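You operate a simulated robot arm through the tools that you are given. There is no shell and no other tool.

The job below is to be done with a simulated robot arm. You get a single attempt, and the scene is never put back.

TASK
Hold the valve marked 26 in the clamp, close it, then stand it in the leak tester.
Fine: Free the clamp again and slide the clear hood over the valve.

Only the result counts: the job must be done as asked and must still hold three seconds after the hand-in. Knocking over, shifting, dropping, spilling or breaking anything else fails it.

THE ROBOT
A 7-joint arm with a two-finger parallel gripper, fixed in place. Base frame: the origin is at the foot of the arm, x ahead of it, y to its left, z up; the work surface is at about z = 850. Readings come in mm, rad, newtons and seconds.
Its first joint turns from -2.897 to 2.897 rad. Payload 4.4 kg.
The tool frame sits at the grasp point between the pads (the TCP): z along the fingers, y along the line on which they close. The tips reach 23 mm beyond it. Largest opening 94 mm; finger width 38, thickness 10; the body of the gripper, 54 by 96 mm, starts 39 mm behind the TCP.
Orientation is told as [roll, pitch, yaw] about the base's x, y, z axes, in that order, counted from this pose: with the fingers straight down and closing along the base's y, the tool's x points along the base's -x, its y along +y and its z along -z.

THE INTERFACE
- The arm moves only by the tool play_rows. Its argument "plan" is one flat list of numbers, 7 for each row, row after row: the shift along the tool's x, y, z in mm, then the turn, a rotation vector about the tool's x, y, z in rad, then the finger opening in mm, from 0 to 94. In form: [tx, ty, tz, wx, wy, wz, hand, tx, ty, tz, wx, wy, wz, hand, ...]. A call has 1 to 20 rows; each row shifts and turns the commanded pose from where the row before left it, along the tool's axes as they then stand. Rows are played at 5 a second. More than 50 mm and 0.15 rad between two rows, or a gripper value outside its range, and nothing of the call is played. Where a pose cannot be reached the arm comes as near as it can. A force on the tool above 50 N (or 10 N above the force at the start of the call, whichever is more), or a blocked arm, ends the call early, and 0.2 s more pass. The fingers move at their own pace (about 72 mm/s each) and stop on an object; they squeeze with about 34 N. The grip force told is the motor's: it shows also when the fingers shut on nothing. Time passes only in rows, and 0.2 s behind the last, so rows that do not move let the fingers close. The reply holds the time, the measured pose of the TCP, the force on the tool along the base axes, the opening and the grip force, in the units named above and with some noise, with the torque about the TCP (base axes, N m) and any sound that the robot's microphone picked up.
- Cameras (640 x 400 px; columns grow to the right, rows downward): "scene" is fixed at [55, 497, 1420.6]; the picture's right is [-0.35, -0.94, 0.00], its down [-0.45, 0.17, -0.88] and it looks along [0.82, -0.31, -0.48] (base axes); focal length 375 px, centre (320, 200). "wrist" rides on the gripper at [86, 16, -74] in the tool frame; the picture's right is [-0.18, 0.98, 0.00], its down [-0.58, -0.11, -0.81] and it looks along [-0.79, -0.15, 0.59] (tool axes); focal length 243 px, centre (320, 200). There is no depth. A picture from a camera that has moved, and an enlarged one, comes with that camera's place and axes in the base frame and with its lens. The place of the scene camera against the robot may be out by one fixed shift of up to 12 mm in any direction.
- grab_frame(camera): a new picture of that camera. The clock stands still meanwhile.
- inspect(camera, box): a new picture of the part [left, top, right, bottom] of that camera's present view, enlarged. The clock stands still meanwhile.
- hand_in(): hands the job in; it is judged then, once.

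Nothing tells you positions but the pictures and the camera data. Unless the task says otherwise, let go and move clear before handing in.

The tools are called after ">>>" as name(argument=value, ...) on one line, values as JSON. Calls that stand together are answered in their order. play_rows: Moves the arm, as the interface text tells. Its arguments: {"type":"object","properties":{"plan":{"type":"array","items":{"type":"number"}}},"required":["plan"]} The other tools are called the same way: grab_frame (camera) takes a picture; inspect (camera, box) takes an enlarged picture of a part of a camera's view; hand_in () hands the job in.

At the start:

```text
clock: 0.0
position: [586.2, 315.5, 1186.6]
orientation: [0.0, 0.0, -0.001]
contact_force: [-0.4, -0.3, 0.4]
moment: [-0.01, 0.03, -0.03]
opening: 93.8
grip_force: 0.1
```

scene: 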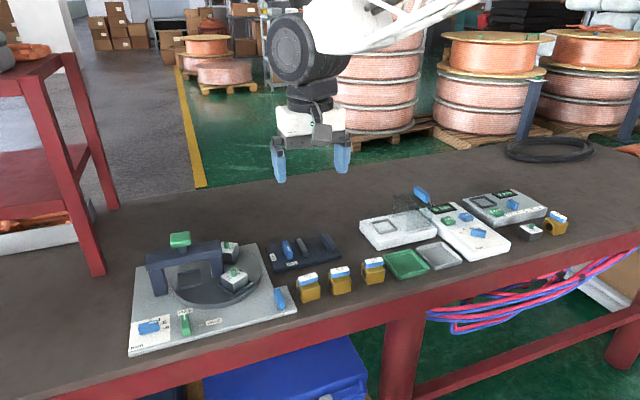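
wrist: 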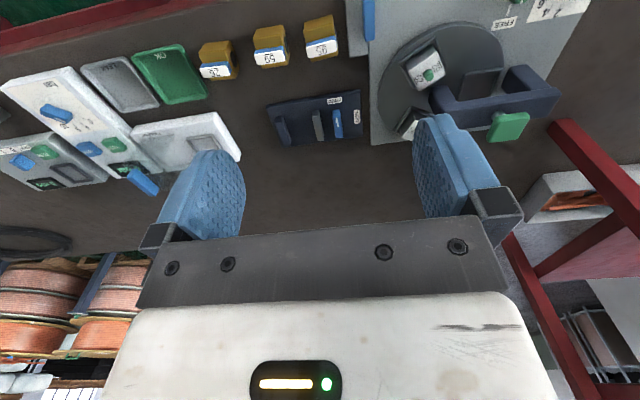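

I see a bench with a clamp/turntable station at left, brown valves with labels, a rack, trays and white test devices. I'll take enlarged pictures first to identify each one.

>>> inspect(camera="scene", box=[120, 220, 300, 360])

>>> inspect(camera="scene", box=[260, 220, 400, 310])

>>> inspect(camera="scene", box=[350, 170, 580, 290])

>>> inspect(camera="wrist", box=[340, 0, 600, 160])

>>> inspect(camera="wrist", box=[180, 0, 360, 110])

>>> inspect(camera="wrist", box=[0, 40, 250, 200])

```text
2.86 times, centred on (210, 290) of scene
camera zoom: at [55.0, 497.0, 1420.6], right [-0.35, -0.94, 0.0], down [-0.45, 0.17, -0.88], along [0.82, -0.31, -0.48], focal length 1072 px, centre (634, -57)
```

zoom: 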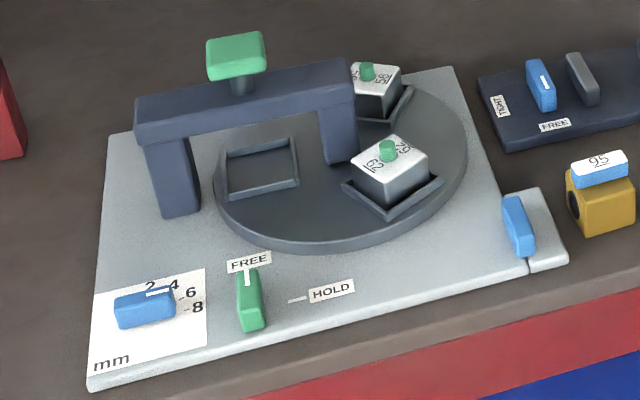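

```text
4.44 times, centred on (330, 265) of scene
camera zoom: at [55.0, 497.0, 1420.6], right [-0.35, -0.94, 0.0], down [-0.45, 0.17, -0.88], along [0.82, -0.31, -0.48], focal length 1668 px, centre (276, -89)
```

zoom: 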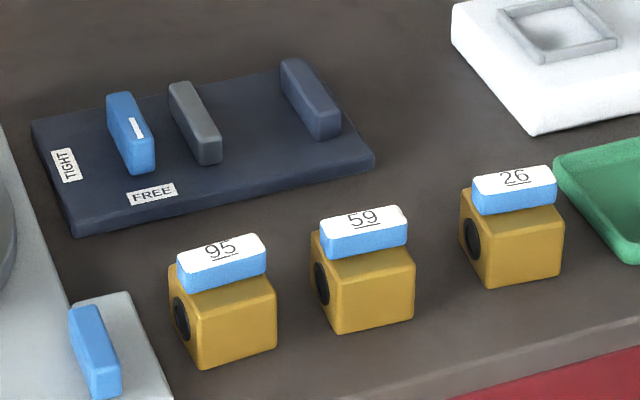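

```text
2.78 times, centred on (465, 230) of scene
camera zoom: at [55.0, 497.0, 1420.6], right [-0.35, -0.94, 0.0], down [-0.45, 0.17, -0.88], along [0.82, -0.31, -0.48], focal length 1044 px, centre (-84, 116)
```

zoom: 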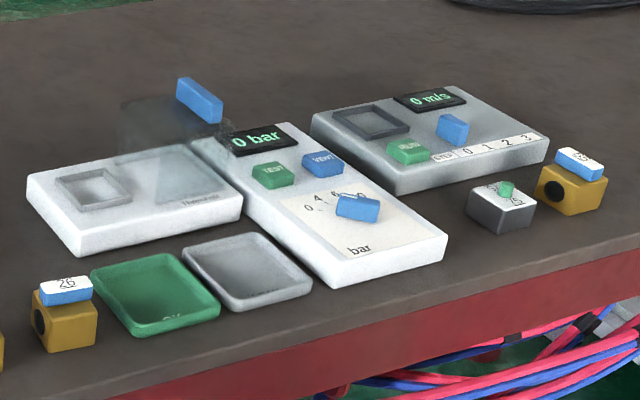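

```text
2.46 times, centred on (470, 80) of wrist
camera zoom: at [499.5, 332.6, 1260.2], right [0.18, 0.98, 0.0], down [0.58, -0.11, 0.81], along [0.79, -0.15, -0.59], focal length 597 px, centre (-49, 495)
```

zoom: 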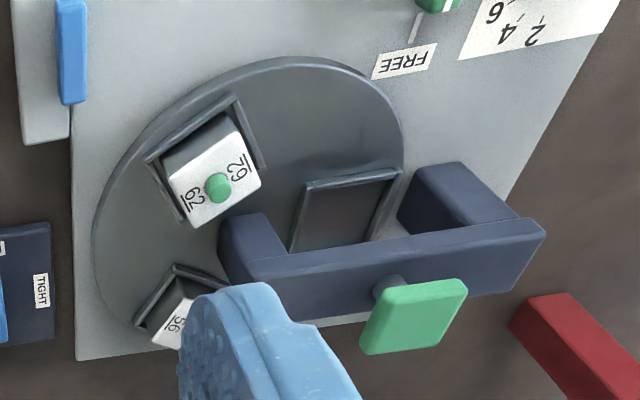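

```text
3.56 times, centred on (270, 55) of wrist
camera zoom: at [499.5, 332.6, 1260.2], right [0.18, 0.98, 0.0], down [0.58, -0.11, 0.81], along [0.79, -0.15, -0.59], focal length 863 px, centre (498, 716)
```

zoom: 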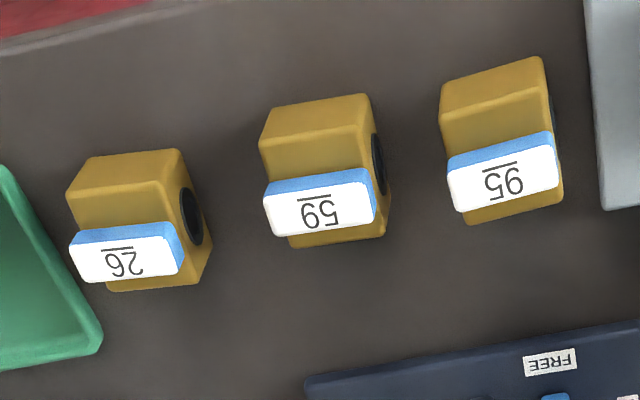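

```text
2.50 times, centred on (125, 120) of wrist
camera zoom: at [499.5, 332.6, 1260.2], right [0.18, 0.98, 0.0], down [0.58, -0.11, 0.81], along [0.79, -0.15, -0.59], focal length 606 px, centre (808, 400)
```

zoom: 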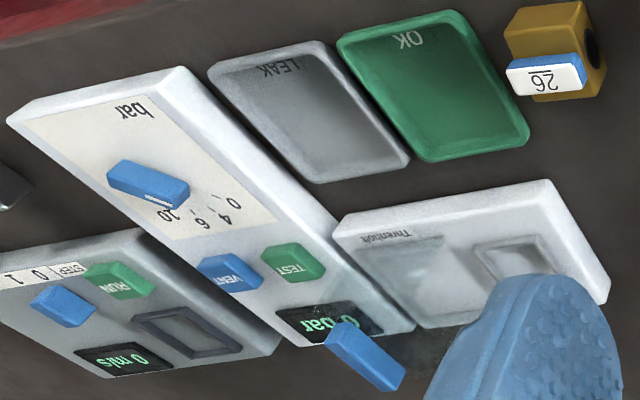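

The valves (95, 59, 26) are brown blocks with a blue handle and a port on the +y side. The dark clamp with the TIGHT/FREE lever is near (768, 281), and the white tester with the clear hood is near (770, 55). I'll move closer to the clamp to measure it with the wrist camera.

>>> play_rows(plan=[-18, -11.5, 45.7, 0, 0, 0, 94, -18, -11.5, 45.7, 0, 0, 0, 94, -18, -11.5, 45.7, 0, 0, 0, 94, 0, 0, 0, 0, 0, 0, 94])

>>> grab_frame(camera="wrist")

>>> grab_frame(camera="scene")

```text
refused: row 1 steps farther than a row can; nothing moved
```

```text
taken
camera wrist: at [499.5, 332.6, 1260.2], right [0.18, 0.98, 0.0], down [0.58, -0.11, 0.81], along [0.79, -0.15, -0.59], focal length 243 px, centre (320, 200)
```

wrist: 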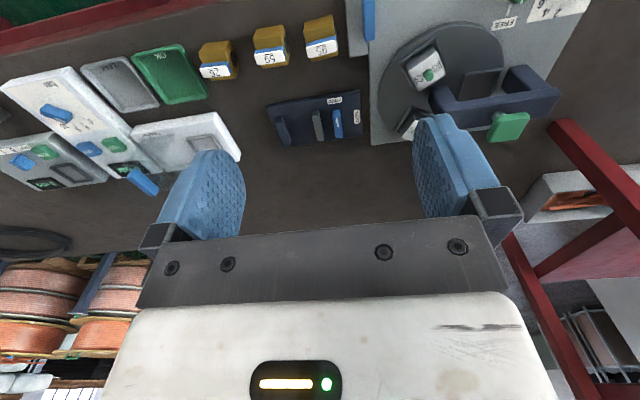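

```text
taken
```

scene: 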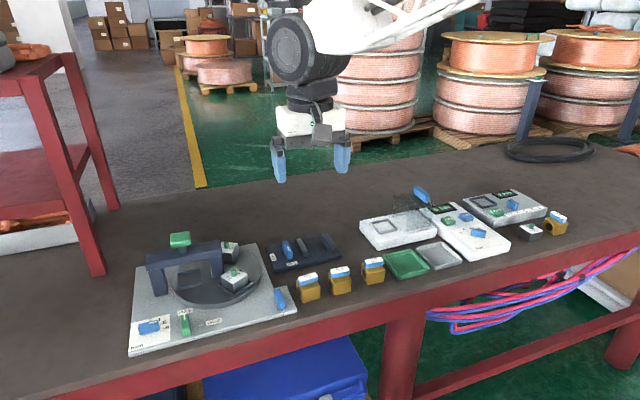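

The call was refused because the step was just over 50 mm. I'll use smaller steps towards the clamp.

>>> play_rows(plan=[-13.5, -8.6, 34.2, 0, 0, 0, 94, -13.5, -8.6, 34.2, 0, 0, 0, 94, -13.5, -8.6, 34.2, 0, 0, 0, 94, -13.5, -8.6, 34.2, 0, 0, 0, 94, 0, 0, 0, 0, 0, 0, 94])

>>> grab_frame(camera="wrist")

>>> inspect(camera="wrist", box=[220, 60, 440, 200])

>>> inspect(camera="wrist", box=[80, 0, 340, 120])

```text
clock: 1.2
position: [641.1, 280.8, 1049.9]
orientation: [0.002, 0.001, 0.0]
contact_force: [-0.3, -0.6, -1.0]
moment: [0.03, 0.0, 0.02]
opening: 94.2
grip_force: 0.1
```

```text
taken
camera wrist: at [554.6, 298.0, 1124.4], right [0.18, 0.98, 0.0], down [0.58, -0.11, 0.81], along [0.79, -0.15, -0.59], focal length 243 px, centre (320, 200)
```

wrist: 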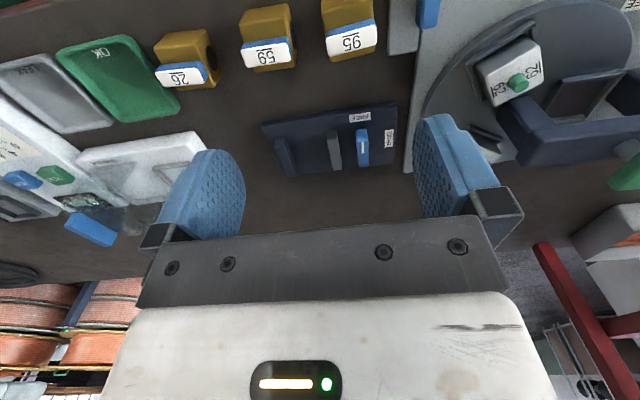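

```text
2.86 times, centred on (330, 130) of wrist
camera zoom: at [554.6, 298.0, 1124.4], right [0.18, 0.98, 0.0], down [0.58, -0.11, 0.81], along [0.79, -0.15, -0.59], focal length 693 px, centre (291, 400)
```

zoom: 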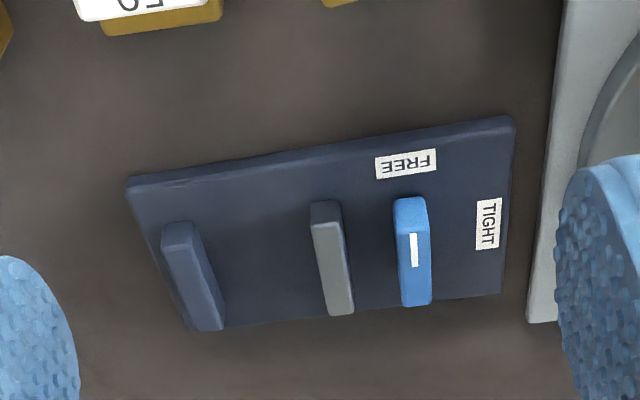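

```text
2.46 times, centred on (210, 60) of wrist
camera zoom: at [554.6, 298.0, 1124.4], right [0.18, 0.98, 0.0], down [0.58, -0.11, 0.81], along [0.79, -0.15, -0.59], focal length 597 px, centre (591, 545)
```

zoom: 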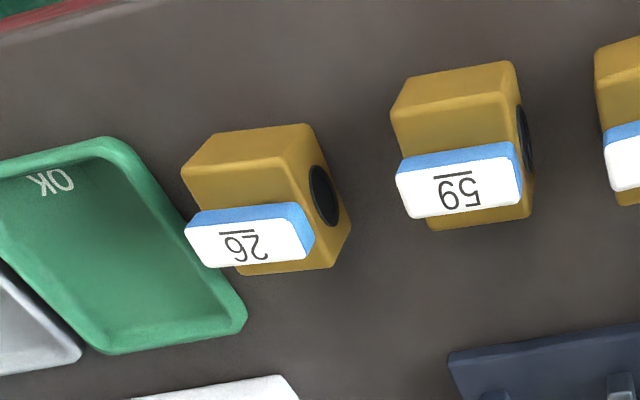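

The clamp has its fixed jaw on the -y side, a grey moving jaw, and a lever pointing at FREE (towards -x). TIGHT is a quarter turn towards +y. Next I'll go near valve 26 to measure it.

>>> play_rows(plan=[20.25, -32.75, 17.5, 0, 0, 0, 94, 20.25, -32.75, 17.5, 0, 0, 0, 94, 20.25, -32.75, 17.5, 0, 0, 0, 94, 20.25, -32.75, 17.5, 0, 0, 0, 94, 0, 0, 0, 0, 0, 0, 94])

>>> grab_frame(camera="wrist")

>>> inspect(camera="wrist", box=[240, 80, 400, 180])

```text
clock: 2.4
position: [560.1, 151.6, 977.8]
orientation: [0.0, -0.001, 0.0]
contact_force: [0.1, -0.4, -0.1]
moment: [-0.01, 0.0, 0.03]
opening: 94.0
grip_force: 0.3
```

```text
taken
camera wrist: at [474.0, 167.1, 1051.4], right [0.18, 0.98, 0.0], down [0.58, -0.11, 0.81], along [0.79, -0.15, -0.59], focal length 243 px, centre (320, 200)
```

wrist: 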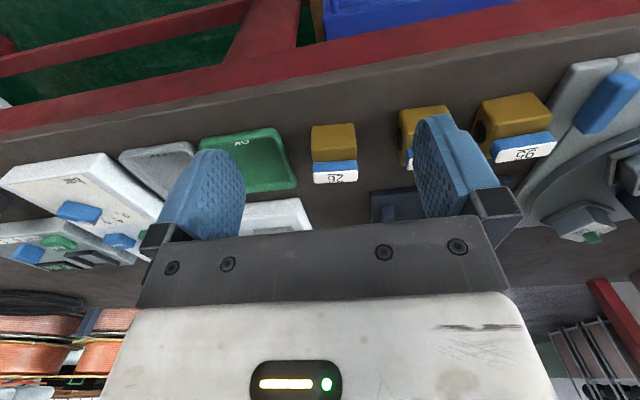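

```text
4.00 times, centred on (320, 130) of wrist
camera zoom: at [474.0, 167.1, 1051.4], right [0.18, 0.98, 0.0], down [0.58, -0.11, 0.81], along [0.79, -0.15, -0.59], focal length 970 px, centre (320, 480)
```

zoom: 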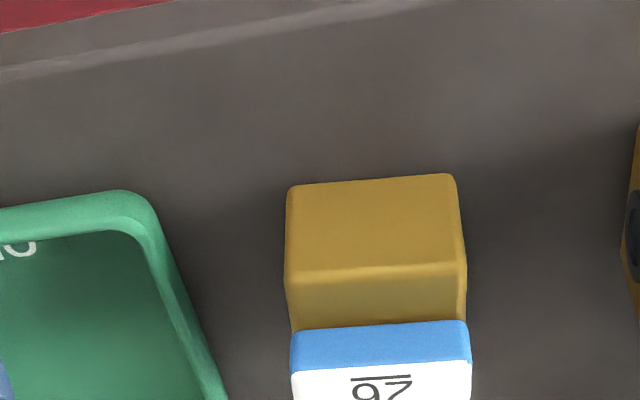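

Valve 26's body is about 40×40 mm and 33 mm high, centred near (644, 152), with the handle along y from z≈886 to 900. Now I'll look at the clamp from low down.

>>> play_rows(plan=[-32.5, 32.5, 0, 0, 0, 0, 94, -32.5, 32.5, 0, 0, 0, 0, 94, -32.5, 32.5, 0, 0, 0, 0, 94, -32.5, 32.5, 0, 0, 0, 0, 94, 0, 0, 0, 0, 0, 0, 94])

>>> grab_frame(camera="wrist")

>>> inspect(camera="wrist", box=[230, 80, 430, 205])

>>> inspect(camera="wrist", box=[120, 0, 320, 125])

```text
clock: 3.6
position: [686.7, 280.7, 979.9]
orientation: [0.0, 0.0, 0.001]
contact_force: [0.7, 0.3, -0.1]
moment: [-0.03, -0.01, -0.01]
opening: 94.0
grip_force: 0.0
```

```text
taken
camera wrist: at [600.6, 297.8, 1054.0], right [0.18, 0.98, 0.0], down [0.58, -0.11, 0.81], along [0.79, -0.15, -0.59], focal length 243 px, centre (320, 200)
```

wrist: 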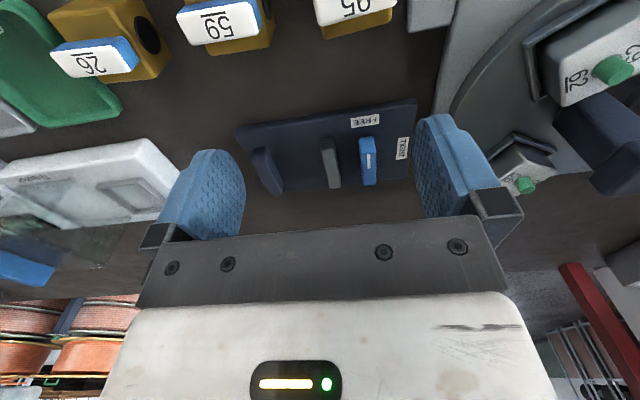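

```text
3.20 times, centred on (330, 142) of wrist
camera zoom: at [600.6, 297.8, 1054.0], right [0.18, 0.98, 0.0], down [0.58, -0.11, 0.81], along [0.79, -0.15, -0.59], focal length 776 px, centre (288, 384)
```

zoom: 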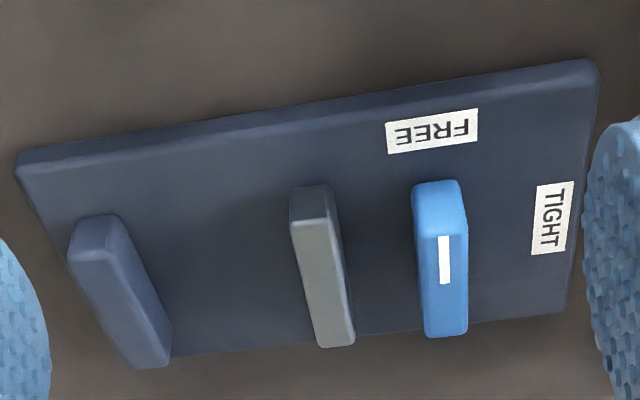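

```text
3.20 times, centred on (220, 62) of wrist
camera zoom: at [600.6, 297.8, 1054.0], right [0.18, 0.98, 0.0], down [0.58, -0.11, 0.81], along [0.79, -0.15, -0.59], focal length 776 px, centre (640, 640)
```

zoom: 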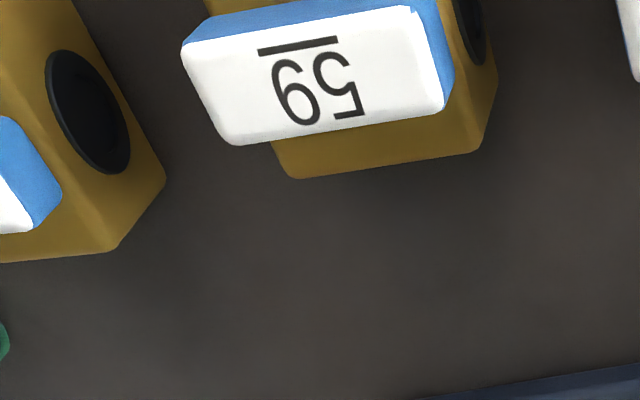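

The clamp plate is aligned with the base axes: jaw gap y≈219–270, jaws x≈757–812, and the lever centred near (780, 313.5). I'll move above valve 26, turn the gripper about 95° clockwise so it closes on the ±x faces, and check with a picture.

>>> play_rows(plan=[14.27, -43.3, 0, 0, 0, 0, 64, 14.27, -43.3, 0, 0, 0, 0, 64, 14.27, -43.3, 0, 0, 0, 0, 64, 0, 0, 0, 0, 0, 0.13847, 64, 0, 0, 0, 0, 0, 0.13847, 64, 0, 0, 0, 0, 0, 0.13847, 64, 0, 0, 0, 0, 0, 0.13847, 64, 0, 0, 0, 0, 0, 0.13847, 64, 0, 0, 0, 0, 0, 0.13847, 64, 0, 0, 0, 0, 0, 0.13847, 64, 0, 0, 0, 0, 0, 0.13847, 64, 0, 0, 0, 0, 0, 0.13847, 64, 0, 0, 0, 0, 0, 0.13847, 64, 0, 0, 0, 0, 0, 0.13847, 64, 0, 0, 0, 0, 0, 0.13847, 64, 0, 0, 0, 0, 0, 0, 64])

>>> grab_frame(camera="wrist")

>>> grab_frame(camera="scene")

```text
clock: 7.0
position: [645.1, 150.1, 980.9]
orientation: [-0.001, 0.0, -1.663]
contact_force: [0.6, -0.3, 0.2]
moment: [0.04, -0.04, -0.01]
opening: 64.1
grip_force: 0.1
```

```text
taken
camera wrist: at [669.8, 235.4, 1054.1], right [0.96, -0.27, 0.0], down [-0.16, -0.57, 0.81], along [-0.22, -0.78, -0.59], focal length 243 px, centre (320, 200)
```

wrist: 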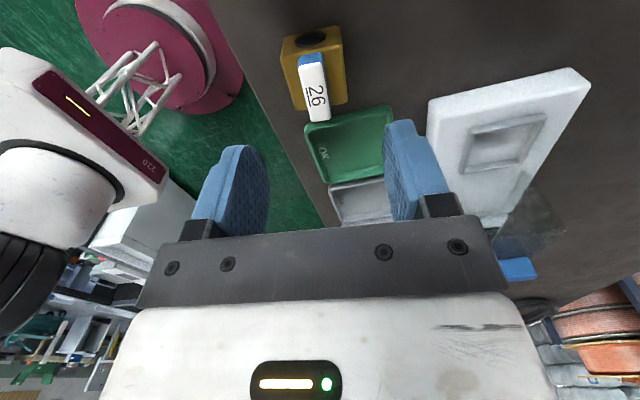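

```text
taken
```

scene: 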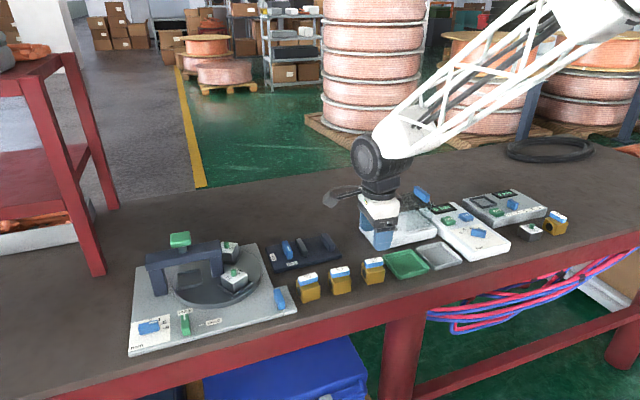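

The gripper is turned and the clamp side is clear. I'll check valve 26's position in this view before going down.

>>> inspect(camera="wrist", box=[250, 10, 410, 130])

>>> inspect(camera="wrist", box=[400, 50, 640, 290])

```text
3.33 times, centred on (330, 70) of wrist
camera zoom: at [669.8, 235.4, 1054.1], right [0.96, -0.27, 0.0], down [-0.16, -0.57, 0.81], along [-0.22, -0.78, -0.59], focal length 809 px, centre (287, 633)
```

zoom: 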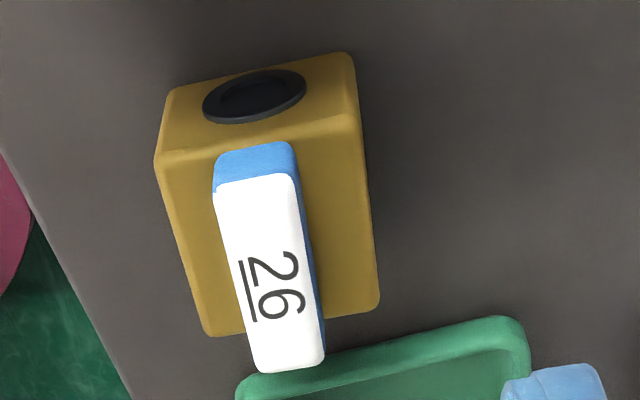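

```text
1.67 times, centred on (520, 170) of wrist
camera zoom: at [669.8, 235.4, 1054.1], right [0.96, -0.27, 0.0], down [-0.16, -0.57, 0.81], along [-0.22, -0.78, -0.59], focal length 404 px, centre (-13, 250)
```

zoom: 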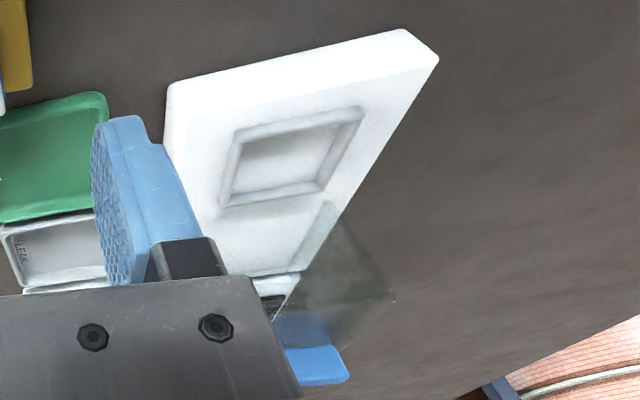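

Both views agree: valve 26 is centred at about (643.4, 150) with a yaw of about -5.3°. I'll go down so the fingertips are about 17 mm above the table, then grip the body.

>>> play_rows(plan=[0, -0.8, 45.5, 0, 0, 0, 64, 0, -0.8, 45.5, 0, 0, 0, 64, 0, 0, 0, 0, 0, 0, 64])

>>> grab_frame(camera="wrist")

>>> inspect(camera="scene", box=[290, 190, 450, 310])

```text
clock: 7.8
position: [646.1, 151.9, 888.2]
orientation: [0.001, 0.001, -1.662]
contact_force: [0.5, -0.8, -0.2]
moment: [-0.05, 0.01, -0.04]
opening: 64.3
grip_force: 0.0
```

```text
taken
camera wrist: at [669.4, 237.3, 962.6], right [0.96, -0.27, 0.0], down [-0.16, -0.57, 0.81], along [-0.22, -0.78, -0.59], focal length 243 px, centre (320, 200)
```

wrist: 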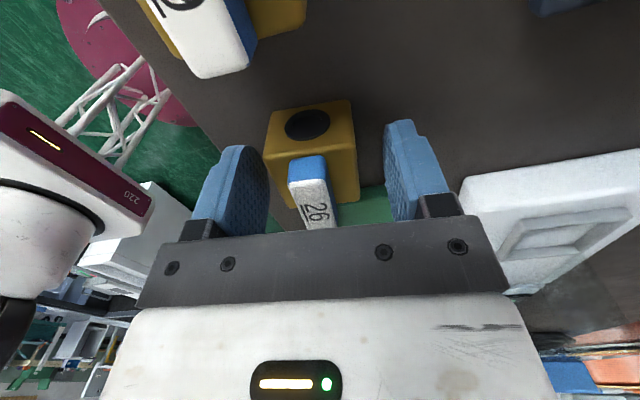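

```text
3.33 times, centred on (370, 250) of scene
camera zoom: at [55.0, 497.0, 1420.6], right [-0.35, -0.94, 0.0], down [-0.45, 0.17, -0.88], along [0.82, -0.31, -0.48], focal length 1251 px, centre (153, 33)
```

zoom: 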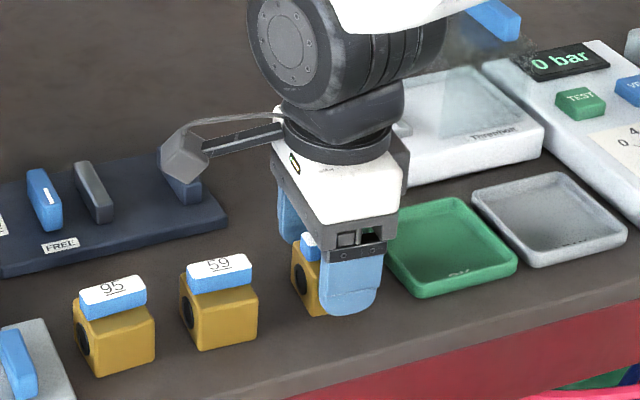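

The fingers straddle valve 26's body with room to spare. I'll close the grip and lift slightly.

>>> play_rows(plan=[0, 0, 0, 0, 0, 0, 30, 0, 0, 0, 0, 0, 0, 10, 0, 0, 0, 0, 0, 0, 10, 0, 0, 0, 0, 0, 0, 10])

```text
clock: 8.8
position: [645.9, 151.3, 888.8]
orientation: [0.001, 0.0, -1.663]
contact_force: [0.0, -0.6, -0.4]
moment: [0.0, -0.02, -0.03]
opening: 41.9
grip_force: 33.5
```

Gripped at 41.9 mm wide. I'll lift it and look.

>>> play_rows(plan=[0, 0, -20, 0, 0, 0, 10, 0, 0, -40, 0, 0, 0, 10, 0, 0, -40, 0, 0, 0, 10, 0, 0, 0, 0, 0, 0, 10])

>>> grab_frame(camera="wrist")

>>> inspect(camera="scene", box=[290, 150, 450, 270])

```text
clock: 9.8
position: [644.7, 153.1, 989.4]
orientation: [0.001, 0.001, -1.663]
contact_force: [0.6, 0.2, -4.5]
moment: [0.01, -0.01, -0.02]
opening: 41.8
grip_force: 34.4
```

```text
taken
camera wrist: at [668.2, 238.0, 1063.9], right [0.96, -0.27, 0.0], down [-0.16, -0.57, 0.81], along [-0.22, -0.78, -0.59], focal length 243 px, centre (320, 200)
```

wrist: 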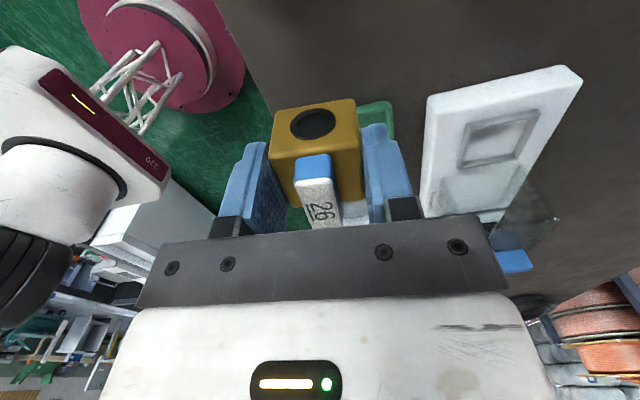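

```text
3.33 times, centred on (370, 210) of scene
camera zoom: at [55.0, 497.0, 1420.6], right [-0.35, -0.94, 0.0], down [-0.45, 0.17, -0.88], along [0.82, -0.31, -0.48], focal length 1251 px, centre (153, 167)
```

zoom: 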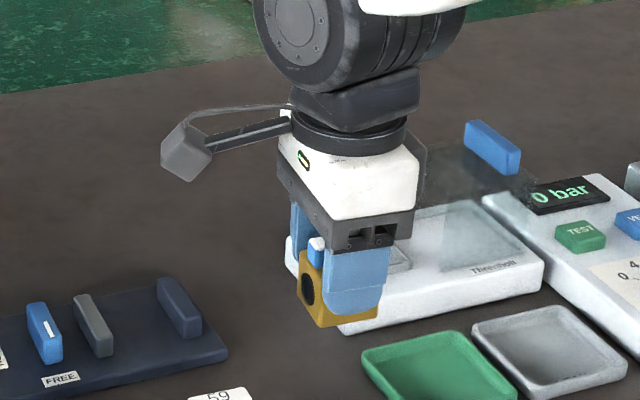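

Valve 26 is held firmly at about 4.5 N. I'll square the gripper to -90° and move above the clamp for a check from up high.

>>> play_rows(plan=[0, 0, 0, 0, 0, -0.0922, 10, 24.25, 34.6, -5.15, 0, 0, 0, 10, 24.25, 34.6, -5.15, 0, 0, 0, 10, 24.25, 34.6, -5.15, 0, 0, 0, 10, 24.25, 34.6, -5.15, 0, 0, 0, 10, 0, 0, 0, 0, 0, 0, 10])

>>> grab_frame(camera="wrist")

>>> inspect(camera="wrist", box=[240, 0, 420, 120])

>>> inspect(camera="wrist", box=[230, 60, 410, 240])

```text
clock: 11.2
position: [783.2, 247.1, 1006.0]
orientation: [0.0, 0.001, -1.569]
contact_force: [0.3, -0.7, -4.2]
moment: [-0.01, 0.01, 0.02]
opening: 41.8
grip_force: 34.2
```

```text
taken
camera wrist: at [799.1, 335.3, 1080.6], right [0.98, -0.18, 0.0], down [-0.11, -0.58, 0.81], along [-0.15, -0.79, -0.59], focal length 243 px, centre (320, 200)
```

wrist: 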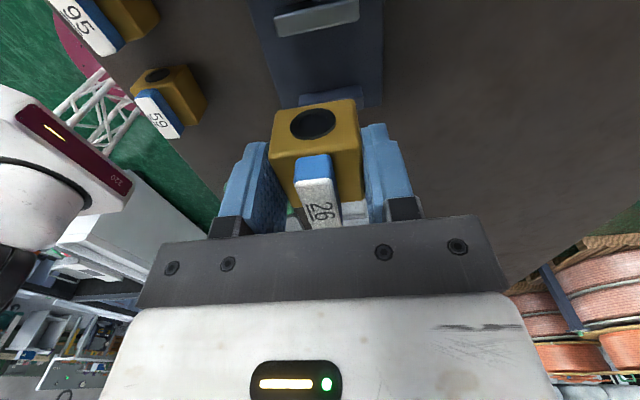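

```text
3.33 times, centred on (330, 60) of wrist
camera zoom: at [799.1, 335.3, 1080.6], right [0.98, -0.18, 0.0], down [-0.11, -0.58, 0.81], along [-0.15, -0.79, -0.59], focal length 809 px, centre (287, 667)
```

zoom: 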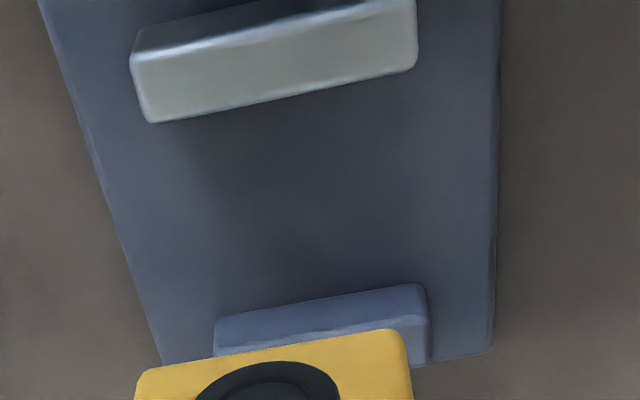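

```text
2.22 times, centred on (320, 150) of wrist
camera zoom: at [799.1, 335.3, 1080.6], right [0.98, -0.18, 0.0], down [-0.11, -0.58, 0.81], along [-0.15, -0.79, -0.59], focal length 539 px, centre (320, 311)
```

zoom: 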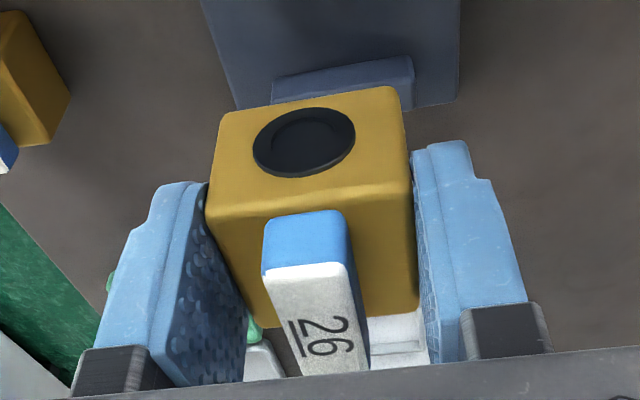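

Clamp: fixed jaw face y≈211, moving jaw face y≈269, jaws x≈757–814. The held valve's centre sits about 3.5 mm to the -y side of the TCP. I'll lower it in between the jaws, stopping just above the plate.

>>> play_rows(plan=[-8.7, 2, 0, 0, 0, 0, 10, 0, 0, 40, 0, 0, 0, 10, 0, 0, 40, 0, 0, 0, 10, 0, 0, 15, 0, 0, 0, 10, 0, 0, 0, 0, 0, 0, 10])

>>> grab_frame(camera="wrist")

>>> inspect(camera="wrist", box=[230, 20, 410, 200])

>>> inspect(camera="scene", box=[240, 190, 380, 290])

```text
clock: 12.4
position: [786.5, 238.6, 912.8]
orientation: [0.0, 0.001, -1.569]
contact_force: [-0.1, -0.3, -3.1]
moment: [0.0, -0.02, -0.01]
opening: 41.8
grip_force: 33.8
```

```text
taken
camera wrist: at [801.8, 326.0, 987.0], right [0.98, -0.18, 0.0], down [-0.11, -0.58, 0.81], along [-0.15, -0.79, -0.59], focal length 243 px, centre (320, 200)
```

wrist: 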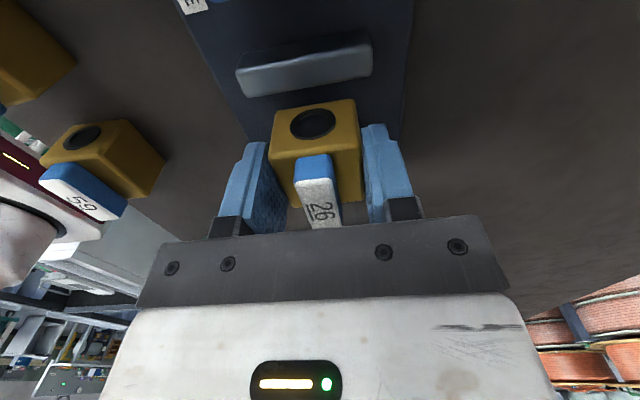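

```text
2.22 times, centred on (320, 110) of wrist
camera zoom: at [801.8, 326.0, 987.0], right [0.98, -0.18, 0.0], down [-0.11, -0.58, 0.81], along [-0.15, -0.79, -0.59], focal length 539 px, centre (320, 400)
```

zoom: 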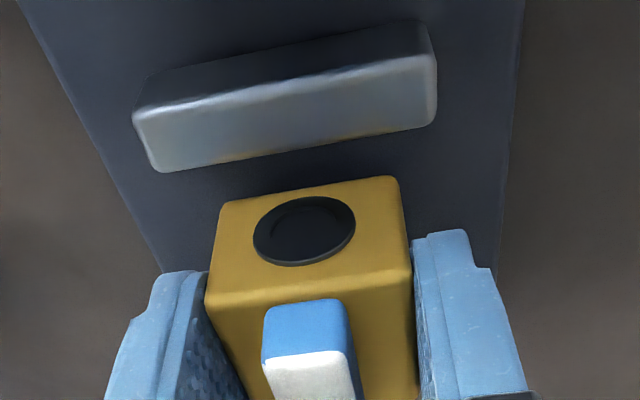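

```text
4.00 times, centred on (310, 240) of scene
camera zoom: at [55.0, 497.0, 1420.6], right [-0.35, -0.94, 0.0], down [-0.45, 0.17, -0.88], along [0.82, -0.31, -0.48], focal length 1501 px, centre (360, 40)
```

zoom: 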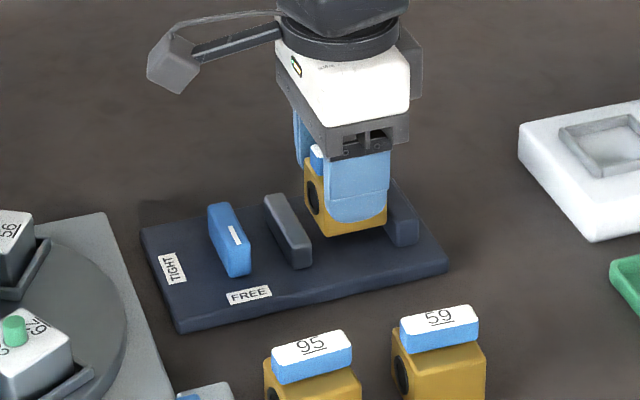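

The valve is between the jaws with its bottom at about z = 874. I'll shift 2 mm away from the fixed jaw and lower it gently to contact.

>>> play_rows(plan=[2, 0, 0, 0, 0, 0, 10, 0, 0, 5, 0, 0, 0, 10, 0, 0, 4, 0, 0, 0, 10, 0, 0, 0, 0, 0, 0, 10])

>>> play_rows(plan=[0, 0, 1.5, 0, 0, 0, 10, 0, 0, 0, 0, 0, 0, 10])

>>> play_rows(plan=[0, 0, 1.5, 0, 0, 0, 10, 0, 0, 0, 0, 0, 0, 10])

```text
clock: 13.4
position: [786.0, 239.7, 904.3]
orientation: [-0.001, -0.001, -1.57]
contact_force: [-0.3, -1.0, -4.4]
moment: [0.02, -0.02, -0.03]
opening: 41.7
grip_force: 33.8
```

```text
clock: 14.0
position: [785.1, 242.0, 903.8]
orientation: [0.0, 0.0, -1.568]
contact_force: [0.2, 0.2, -3.4]
moment: [-0.02, 0.0, -0.01]
opening: 41.8
grip_force: 34.0
```

```text
clock: 14.6
position: [785.8, 241.9, 901.2]
orientation: [-0.002, -0.001, -1.566]
contact_force: [-0.1, -0.5, -4.4]
moment: [-0.01, -0.02, -0.01]
opening: 41.7
grip_force: 33.5
```

There's no contact yet, so I'll continue in small steps.

>>> play_rows(plan=[0, 0, 1, 0, 0, 0, 10, 0, 0, 0, 0, 0, 0, 10])

>>> play_rows(plan=[0, 0, 1, 0, 0, 0, 10, 0, 0, 0, 0, 0, 0, 10])

>>> play_rows(plan=[0, 0, 1, 0, 0, 0, 10, 0, 0, 0, 0, 0, 0, 10])

```text
clock: 15.2
position: [784.5, 241.1, 901.1]
orientation: [0.0, 0.0, -1.569]
contact_force: [0.0, 0.7, -3.9]
moment: [0.04, -0.03, -0.05]
opening: 41.8
grip_force: 34.0
```

```text
clock: 15.8
position: [784.2, 241.9, 900.2]
orientation: [0.002, 0.001, -1.569]
contact_force: [0.3, -4.7, 8.8]
moment: [-0.28, 0.3, 0.1]
opening: 41.6
grip_force: 34.1
```

```text
clock: 16.4
position: [785.4, 240.8, 900.0]
orientation: [0.002, -0.001, -1.567]
contact_force: [-10.4, 5.8, 27.4]
moment: [-0.14, 0.37, -0.13]
opening: 41.7
grip_force: 34.1
```

Contact felt at 27 N up, so the valve is standing on the clamp plate. I'll ease up 1 mm, release, and lift straight away.

>>> play_rows(plan=[0, 0, -1.3, 0, 0, 0, 10, 0, 0, 0, 0, 0, 0, 50, 0, 0, 0, 0, 0, 0, 60, 0, 0, 0, 0, 0, 0, 60, 0, 0, -15, 0, 0, 0, 60, 0, 0, -35, 0, 0, 0, 60, 0, 0, -40, 0, 0, 0, 60, 0, 0, 0, 0, 0, 0, 60])

>>> grab_frame(camera="wrist")

>>> inspect(camera="scene", box=[240, 190, 380, 290])

>>> inspect(camera="wrist", box=[230, 0, 410, 160])

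```text
clock: 18.2
position: [785.5, 240.5, 989.5]
orientation: [0.001, 0.001, -1.571]
contact_force: [0.8, -0.4, 0.9]
moment: [-0.01, -0.02, -0.01]
opening: 60.1
grip_force: 0.0
```

```text
taken
camera wrist: at [801.9, 327.3, 1063.8], right [0.98, -0.18, 0.0], down [-0.11, -0.58, 0.81], along [-0.15, -0.79, -0.59], focal length 243 px, centre (320, 200)
```

wrist: 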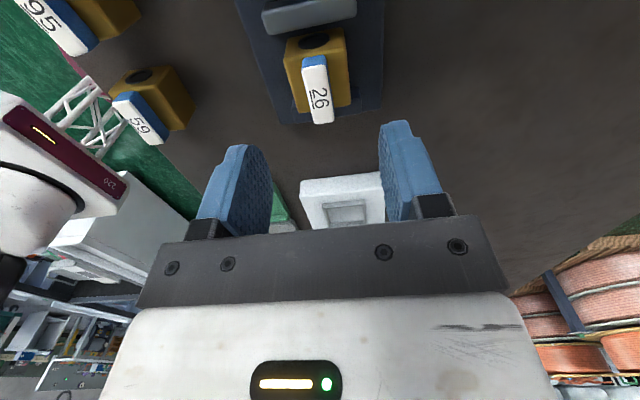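

```text
4.00 times, centred on (310, 240) of scene
camera zoom: at [55.0, 497.0, 1420.6], right [-0.35, -0.94, 0.0], down [-0.45, 0.17, -0.88], along [0.82, -0.31, -0.48], focal length 1501 px, centre (360, 40)
```

zoom: 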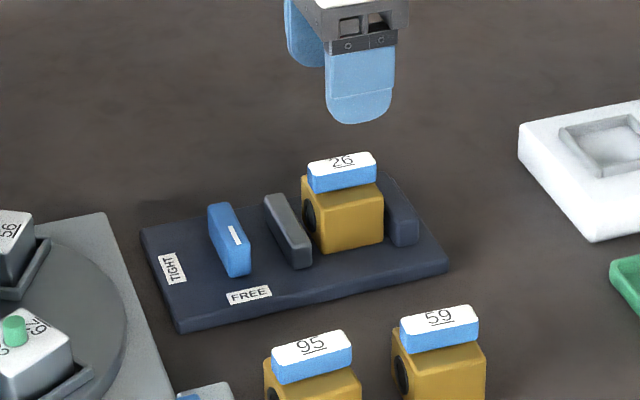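

```text
2.50 times, centred on (320, 80) of wrist
camera zoom: at [801.9, 327.3, 1063.8], right [0.98, -0.18, 0.0], down [-0.11, -0.58, 0.81], along [-0.15, -0.79, -0.59], focal length 606 px, centre (320, 500)
```

zoom: 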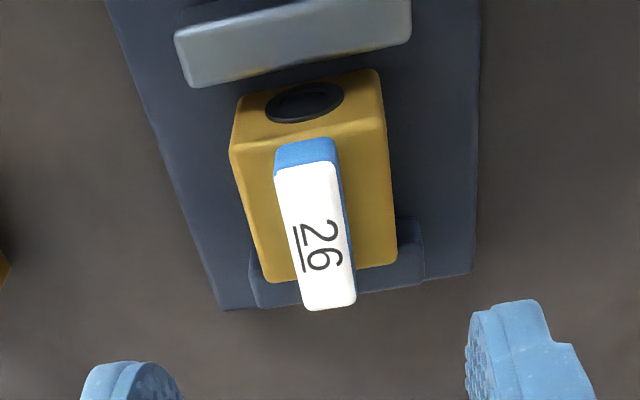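

Valve 26 stands square between the jaws. Next I'll turn the gripper back to yaw 0 and go above the blue lever.

>>> play_rows(plan=[0, 0, 0, 0, 0, -0.1428, 40, 0, 0, 0, 0, 0, -0.1428, 40, 0, 0, 0, 0, 0, -0.1428, 40, 0, 0, 0, 0, 0, -0.1428, 40, 0, 0, 0, 0, 0, -0.1428, 40, 0, 0, 0, 0, 0, -0.1428, 40, 0, 0, 0, 0, 0, -0.1428, 40, 0, 0, 0, 0, 0, -0.1428, 40, 0, 0, 0, 0, 0, -0.1428, 40, 0, 0, 0, 0, 0, -0.1428, 40, 0, 0, 0, 0, 0, -0.1428, 40, 2.85, 36.25, 15, 0, 0, 0, 40, 2.85, 36.25, 15, 0, 0, 0, 40, 0, 0, 0, 0, 0, 0, 40])

>>> grab_frame(camera="wrist")

>>> inspect(camera="wrist", box=[220, 40, 420, 200])

>>> inspect(camera="scene", box=[240, 190, 380, 290])

```text
clock: 21.2
position: [778.4, 316.0, 962.0]
orientation: [-0.002, 0.001, 0.002]
contact_force: [-0.8, 0.7, 1.0]
moment: [0.01, 0.01, 0.03]
opening: 40.1
grip_force: 0.0
```

```text
taken
camera wrist: at [691.8, 331.9, 1035.5], right [0.18, 0.98, 0.0], down [0.58, -0.11, 0.81], along [0.79, -0.15, -0.59], focal length 243 px, centre (320, 200)
```

wrist: 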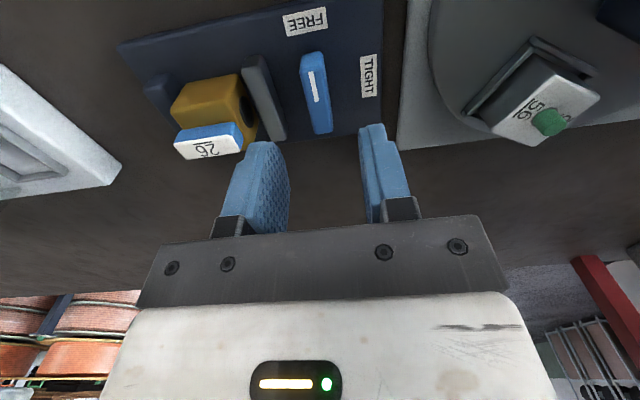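

```text
2.50 times, centred on (320, 120) of wrist
camera zoom: at [691.8, 331.9, 1035.5], right [0.18, 0.98, 0.0], down [0.58, -0.11, 0.81], along [0.79, -0.15, -0.59], focal length 606 px, centre (320, 400)
```

zoom: 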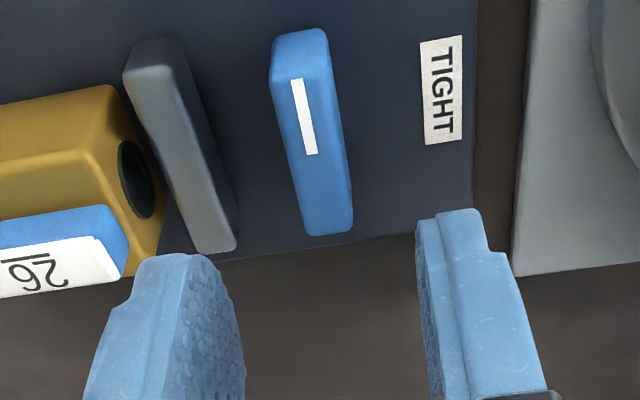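

```text
4.00 times, centred on (310, 240) of scene
camera zoom: at [55.0, 497.0, 1420.6], right [-0.35, -0.94, 0.0], down [-0.45, 0.17, -0.88], along [0.82, -0.31, -0.48], focal length 1501 px, centre (360, 40)
```

zoom: 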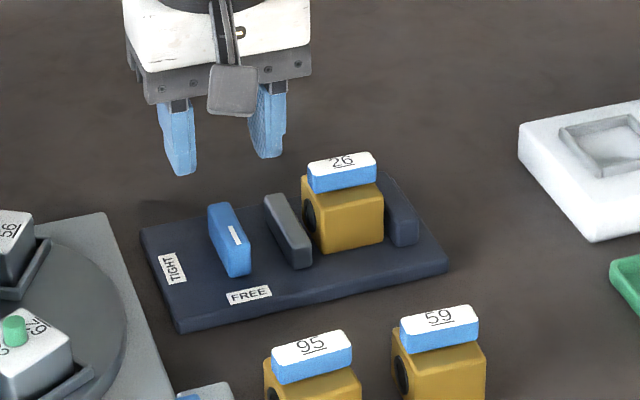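

The lever's centre triangulates to about (782.5, 313.3), top z≈888. I'll align with it and come down with a narrow opening.

>>> play_rows(plan=[-4.5, -2.6, 0, 0, 0, 0, 28, 0, 0, 30, 0, 0, 0, 28, 0, 0, 20, 0, 0, 0, 28, 0, 0, 10, 0, 0, 0, 28, 0, 0, 6, 0, 0, 0, 28, 0, 0, 0, 0, 0, 0, 28])

>>> grab_frame(camera="wrist")

>>> inspect(camera="scene", box=[240, 190, 380, 290])

```text
clock: 22.6
position: [784.8, 310.9, 894.2]
orientation: [0.0, 0.0, 0.001]
contact_force: [-0.4, 0.1, 0.1]
moment: [-0.01, -0.02, 0.01]
opening: 28.0
grip_force: 0.3
```

```text
taken
camera wrist: at [697.4, 327.7, 968.3], right [0.18, 0.98, 0.0], down [0.58, -0.11, 0.81], along [0.79, -0.15, -0.59], focal length 243 px, centre (320, 200)
```

wrist: 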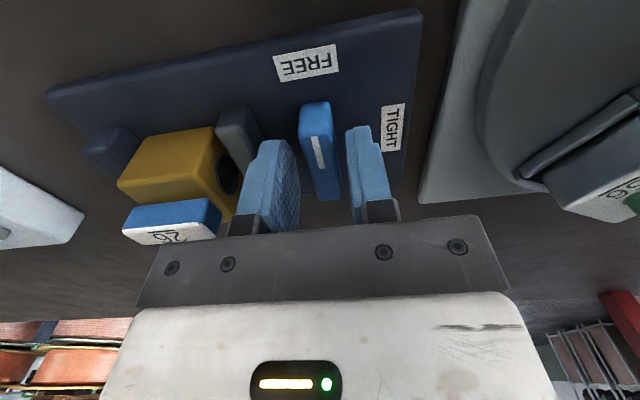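

```text
4.00 times, centred on (310, 240) of scene
camera zoom: at [55.0, 497.0, 1420.6], right [-0.35, -0.94, 0.0], down [-0.45, 0.17, -0.88], along [0.82, -0.31, -0.48], focal length 1501 px, centre (360, 40)
```

zoom: 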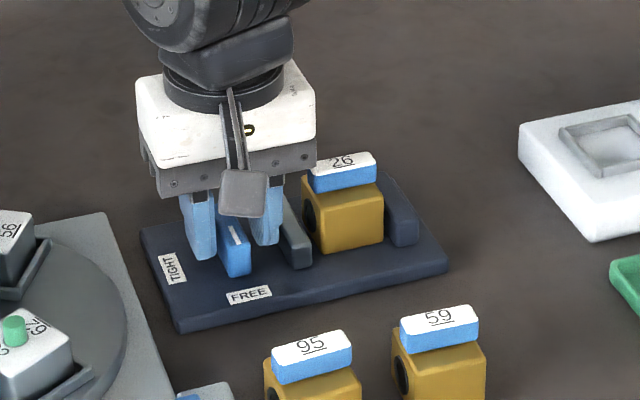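

The fingers straddle the lever. I'll nudge 2 mm to centre, then close.

>>> play_rows(plan=[1, 2, 0, 0, 0, 0, 28, 0, 0, 0, 0, 0, 0, 5, 0, 0, 0, 0, 0, 0, 5, 0, 0, 0, 0, 0, 0, 5])

```text
clock: 23.6
position: [781.9, 313.7, 894.7]
orientation: [0.0, 0.0, 0.004]
contact_force: [0.0, -18.0, 3.7]
moment: [-0.26, -0.14, -0.13]
opening: 14.8
grip_force: 45.1
```

Gripped at 14.8 mm wide, but there's an 18 N side load. I'll shift slightly towards -y to relieve it.

>>> play_rows(plan=[0, -1.2, 0, 0, 0, 0, 5, 0, 0, 0, 0, 0, 0, 5])

```text
clock: 24.2
position: [782.3, 312.5, 893.8]
orientation: [0.001, 0.0, 0.001]
contact_force: [-9.0, -7.7, 11.1]
moment: [-0.09, 0.96, -0.13]
opening: 15.1
grip_force: 45.0
```

The load has dropped. I'll start turning clockwise (seen from above) towards TIGHT.

>>> play_rows(plan=[0, -0.5, -0.5, 0, 0, 0.12, 5, 0, 0, 0, 0, 0, 0.12, 5, 0, 0, 0, 0, 0, 0.12, 5])

>>> grab_frame(camera="wrist")

>>> inspect(camera="scene", box=[240, 190, 380, 290])

```text
clock: 25.1
position: [781.7, 313.2, 894.4]
orientation: [0.0, -0.001, -0.358]
contact_force: [1.6, 10.6, -6.0]
moment: [0.13, 0.24, 0.07]
opening: 15.0
grip_force: 45.1
stopped in row 3: the force on the tool passed its limit at 53 N (the readings are from after the stop); the commanded pose is now the measured one
```

```text
taken
camera wrist: at [707.1, 359.5, 968.8], right [0.52, 0.86, 0.0], down [0.51, -0.31, 0.81], along [0.69, -0.42, -0.59], focal length 243 px, centre (320, 200)
```

wrist: 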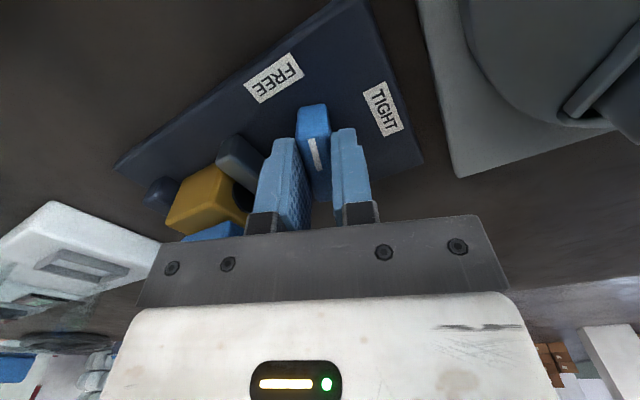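

```text
4.00 times, centred on (310, 240) of scene
camera zoom: at [55.0, 497.0, 1420.6], right [-0.35, -0.94, 0.0], down [-0.45, 0.17, -0.88], along [0.82, -0.31, -0.48], focal length 1501 px, centre (360, 40)
```

zoom: 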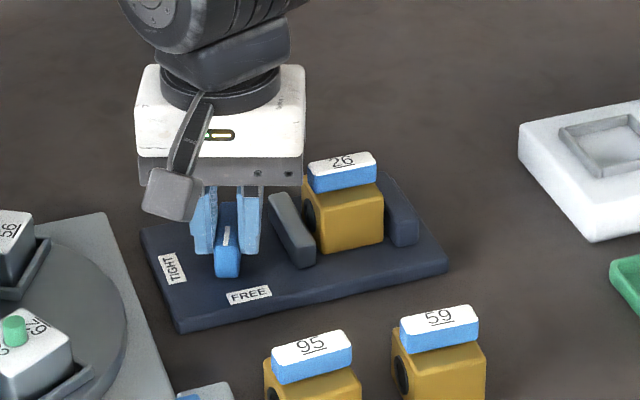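

The lever has turned about 20° and the moving jaw follows. The side load came from slight off-centring, so I'll loosen to 17.5 mm to turn it with a little play.

>>> play_rows(plan=[0, 0, 0, 0, 0, 0, 17.5, 0, 0, 0, 0, 0, 0, 17.5])

>>> play_rows(plan=[0, 0, 0, 0, 0, 0.1, 17.5, 0, 0, 0, 0, 0, 0.1, 17.5, 0, 0, 0, 0, 0, 0.1, 17.5])

```text
clock: 25.8
position: [783.0, 312.6, 895.8]
orientation: [0.001, -0.001, -0.359]
contact_force: [0.4, -0.7, 0.1]
moment: [-0.01, 0.01, -0.02]
opening: 17.4
grip_force: 0.0
```

```text
clock: 26.6
position: [782.8, 313.7, 895.1]
orientation: [0.003, 0.002, -0.66]
contact_force: [0.8, 1.8, 0.3]
moment: [0.0, -0.02, 0.02]
opening: 18.6
grip_force: 0.6
```

Turning freely with little force, so I'll continue.

>>> play_rows(plan=[0, 0, 0, 0, 0, 0.1, 17.5, 0, 0, 0, 0, 0, 0.1, 17.5, 0, 0, 0, 0, 0, 0.1, 17.5, 0, 0, 0, 0, 0, 0.1, 17.5, 0, 0, 0, 0, 0, 0.1, 17.5])

>>> inspect(camera="scene", box=[240, 190, 380, 290])

>>> grab_frame(camera="wrist")

```text
clock: 27.8
position: [782.5, 313.3, 894.5]
orientation: [0.003, -0.002, -1.161]
contact_force: [3.4, 1.2, 1.4]
moment: [0.05, -0.03, 0.0]
opening: 19.2
grip_force: 1.7
```

```text
4.00 times, centred on (310, 240) of scene
camera zoom: at [55.0, 497.0, 1420.6], right [-0.35, -0.94, 0.0], down [-0.45, 0.17, -0.88], along [0.82, -0.31, -0.48], focal length 1501 px, centre (360, 40)
```

zoom: 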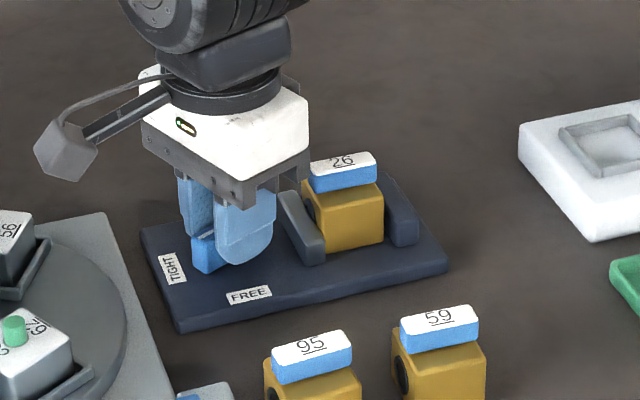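

```text
taken
camera wrist: at [762.8, 399.5, 968.9], right [0.97, 0.22, 0.0], down [0.13, -0.58, 0.81], along [0.18, -0.79, -0.59], focal length 243 px, centre (320, 200)
```

wrist: 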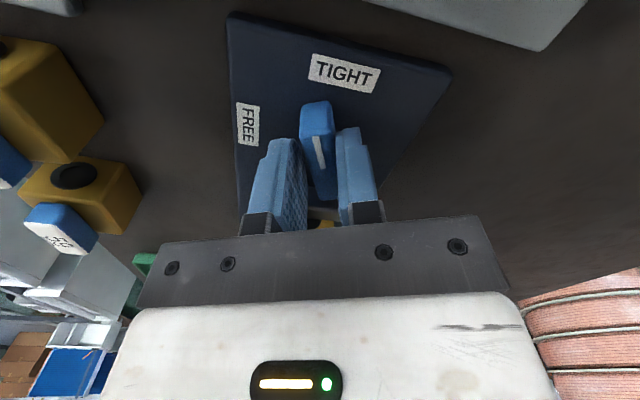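

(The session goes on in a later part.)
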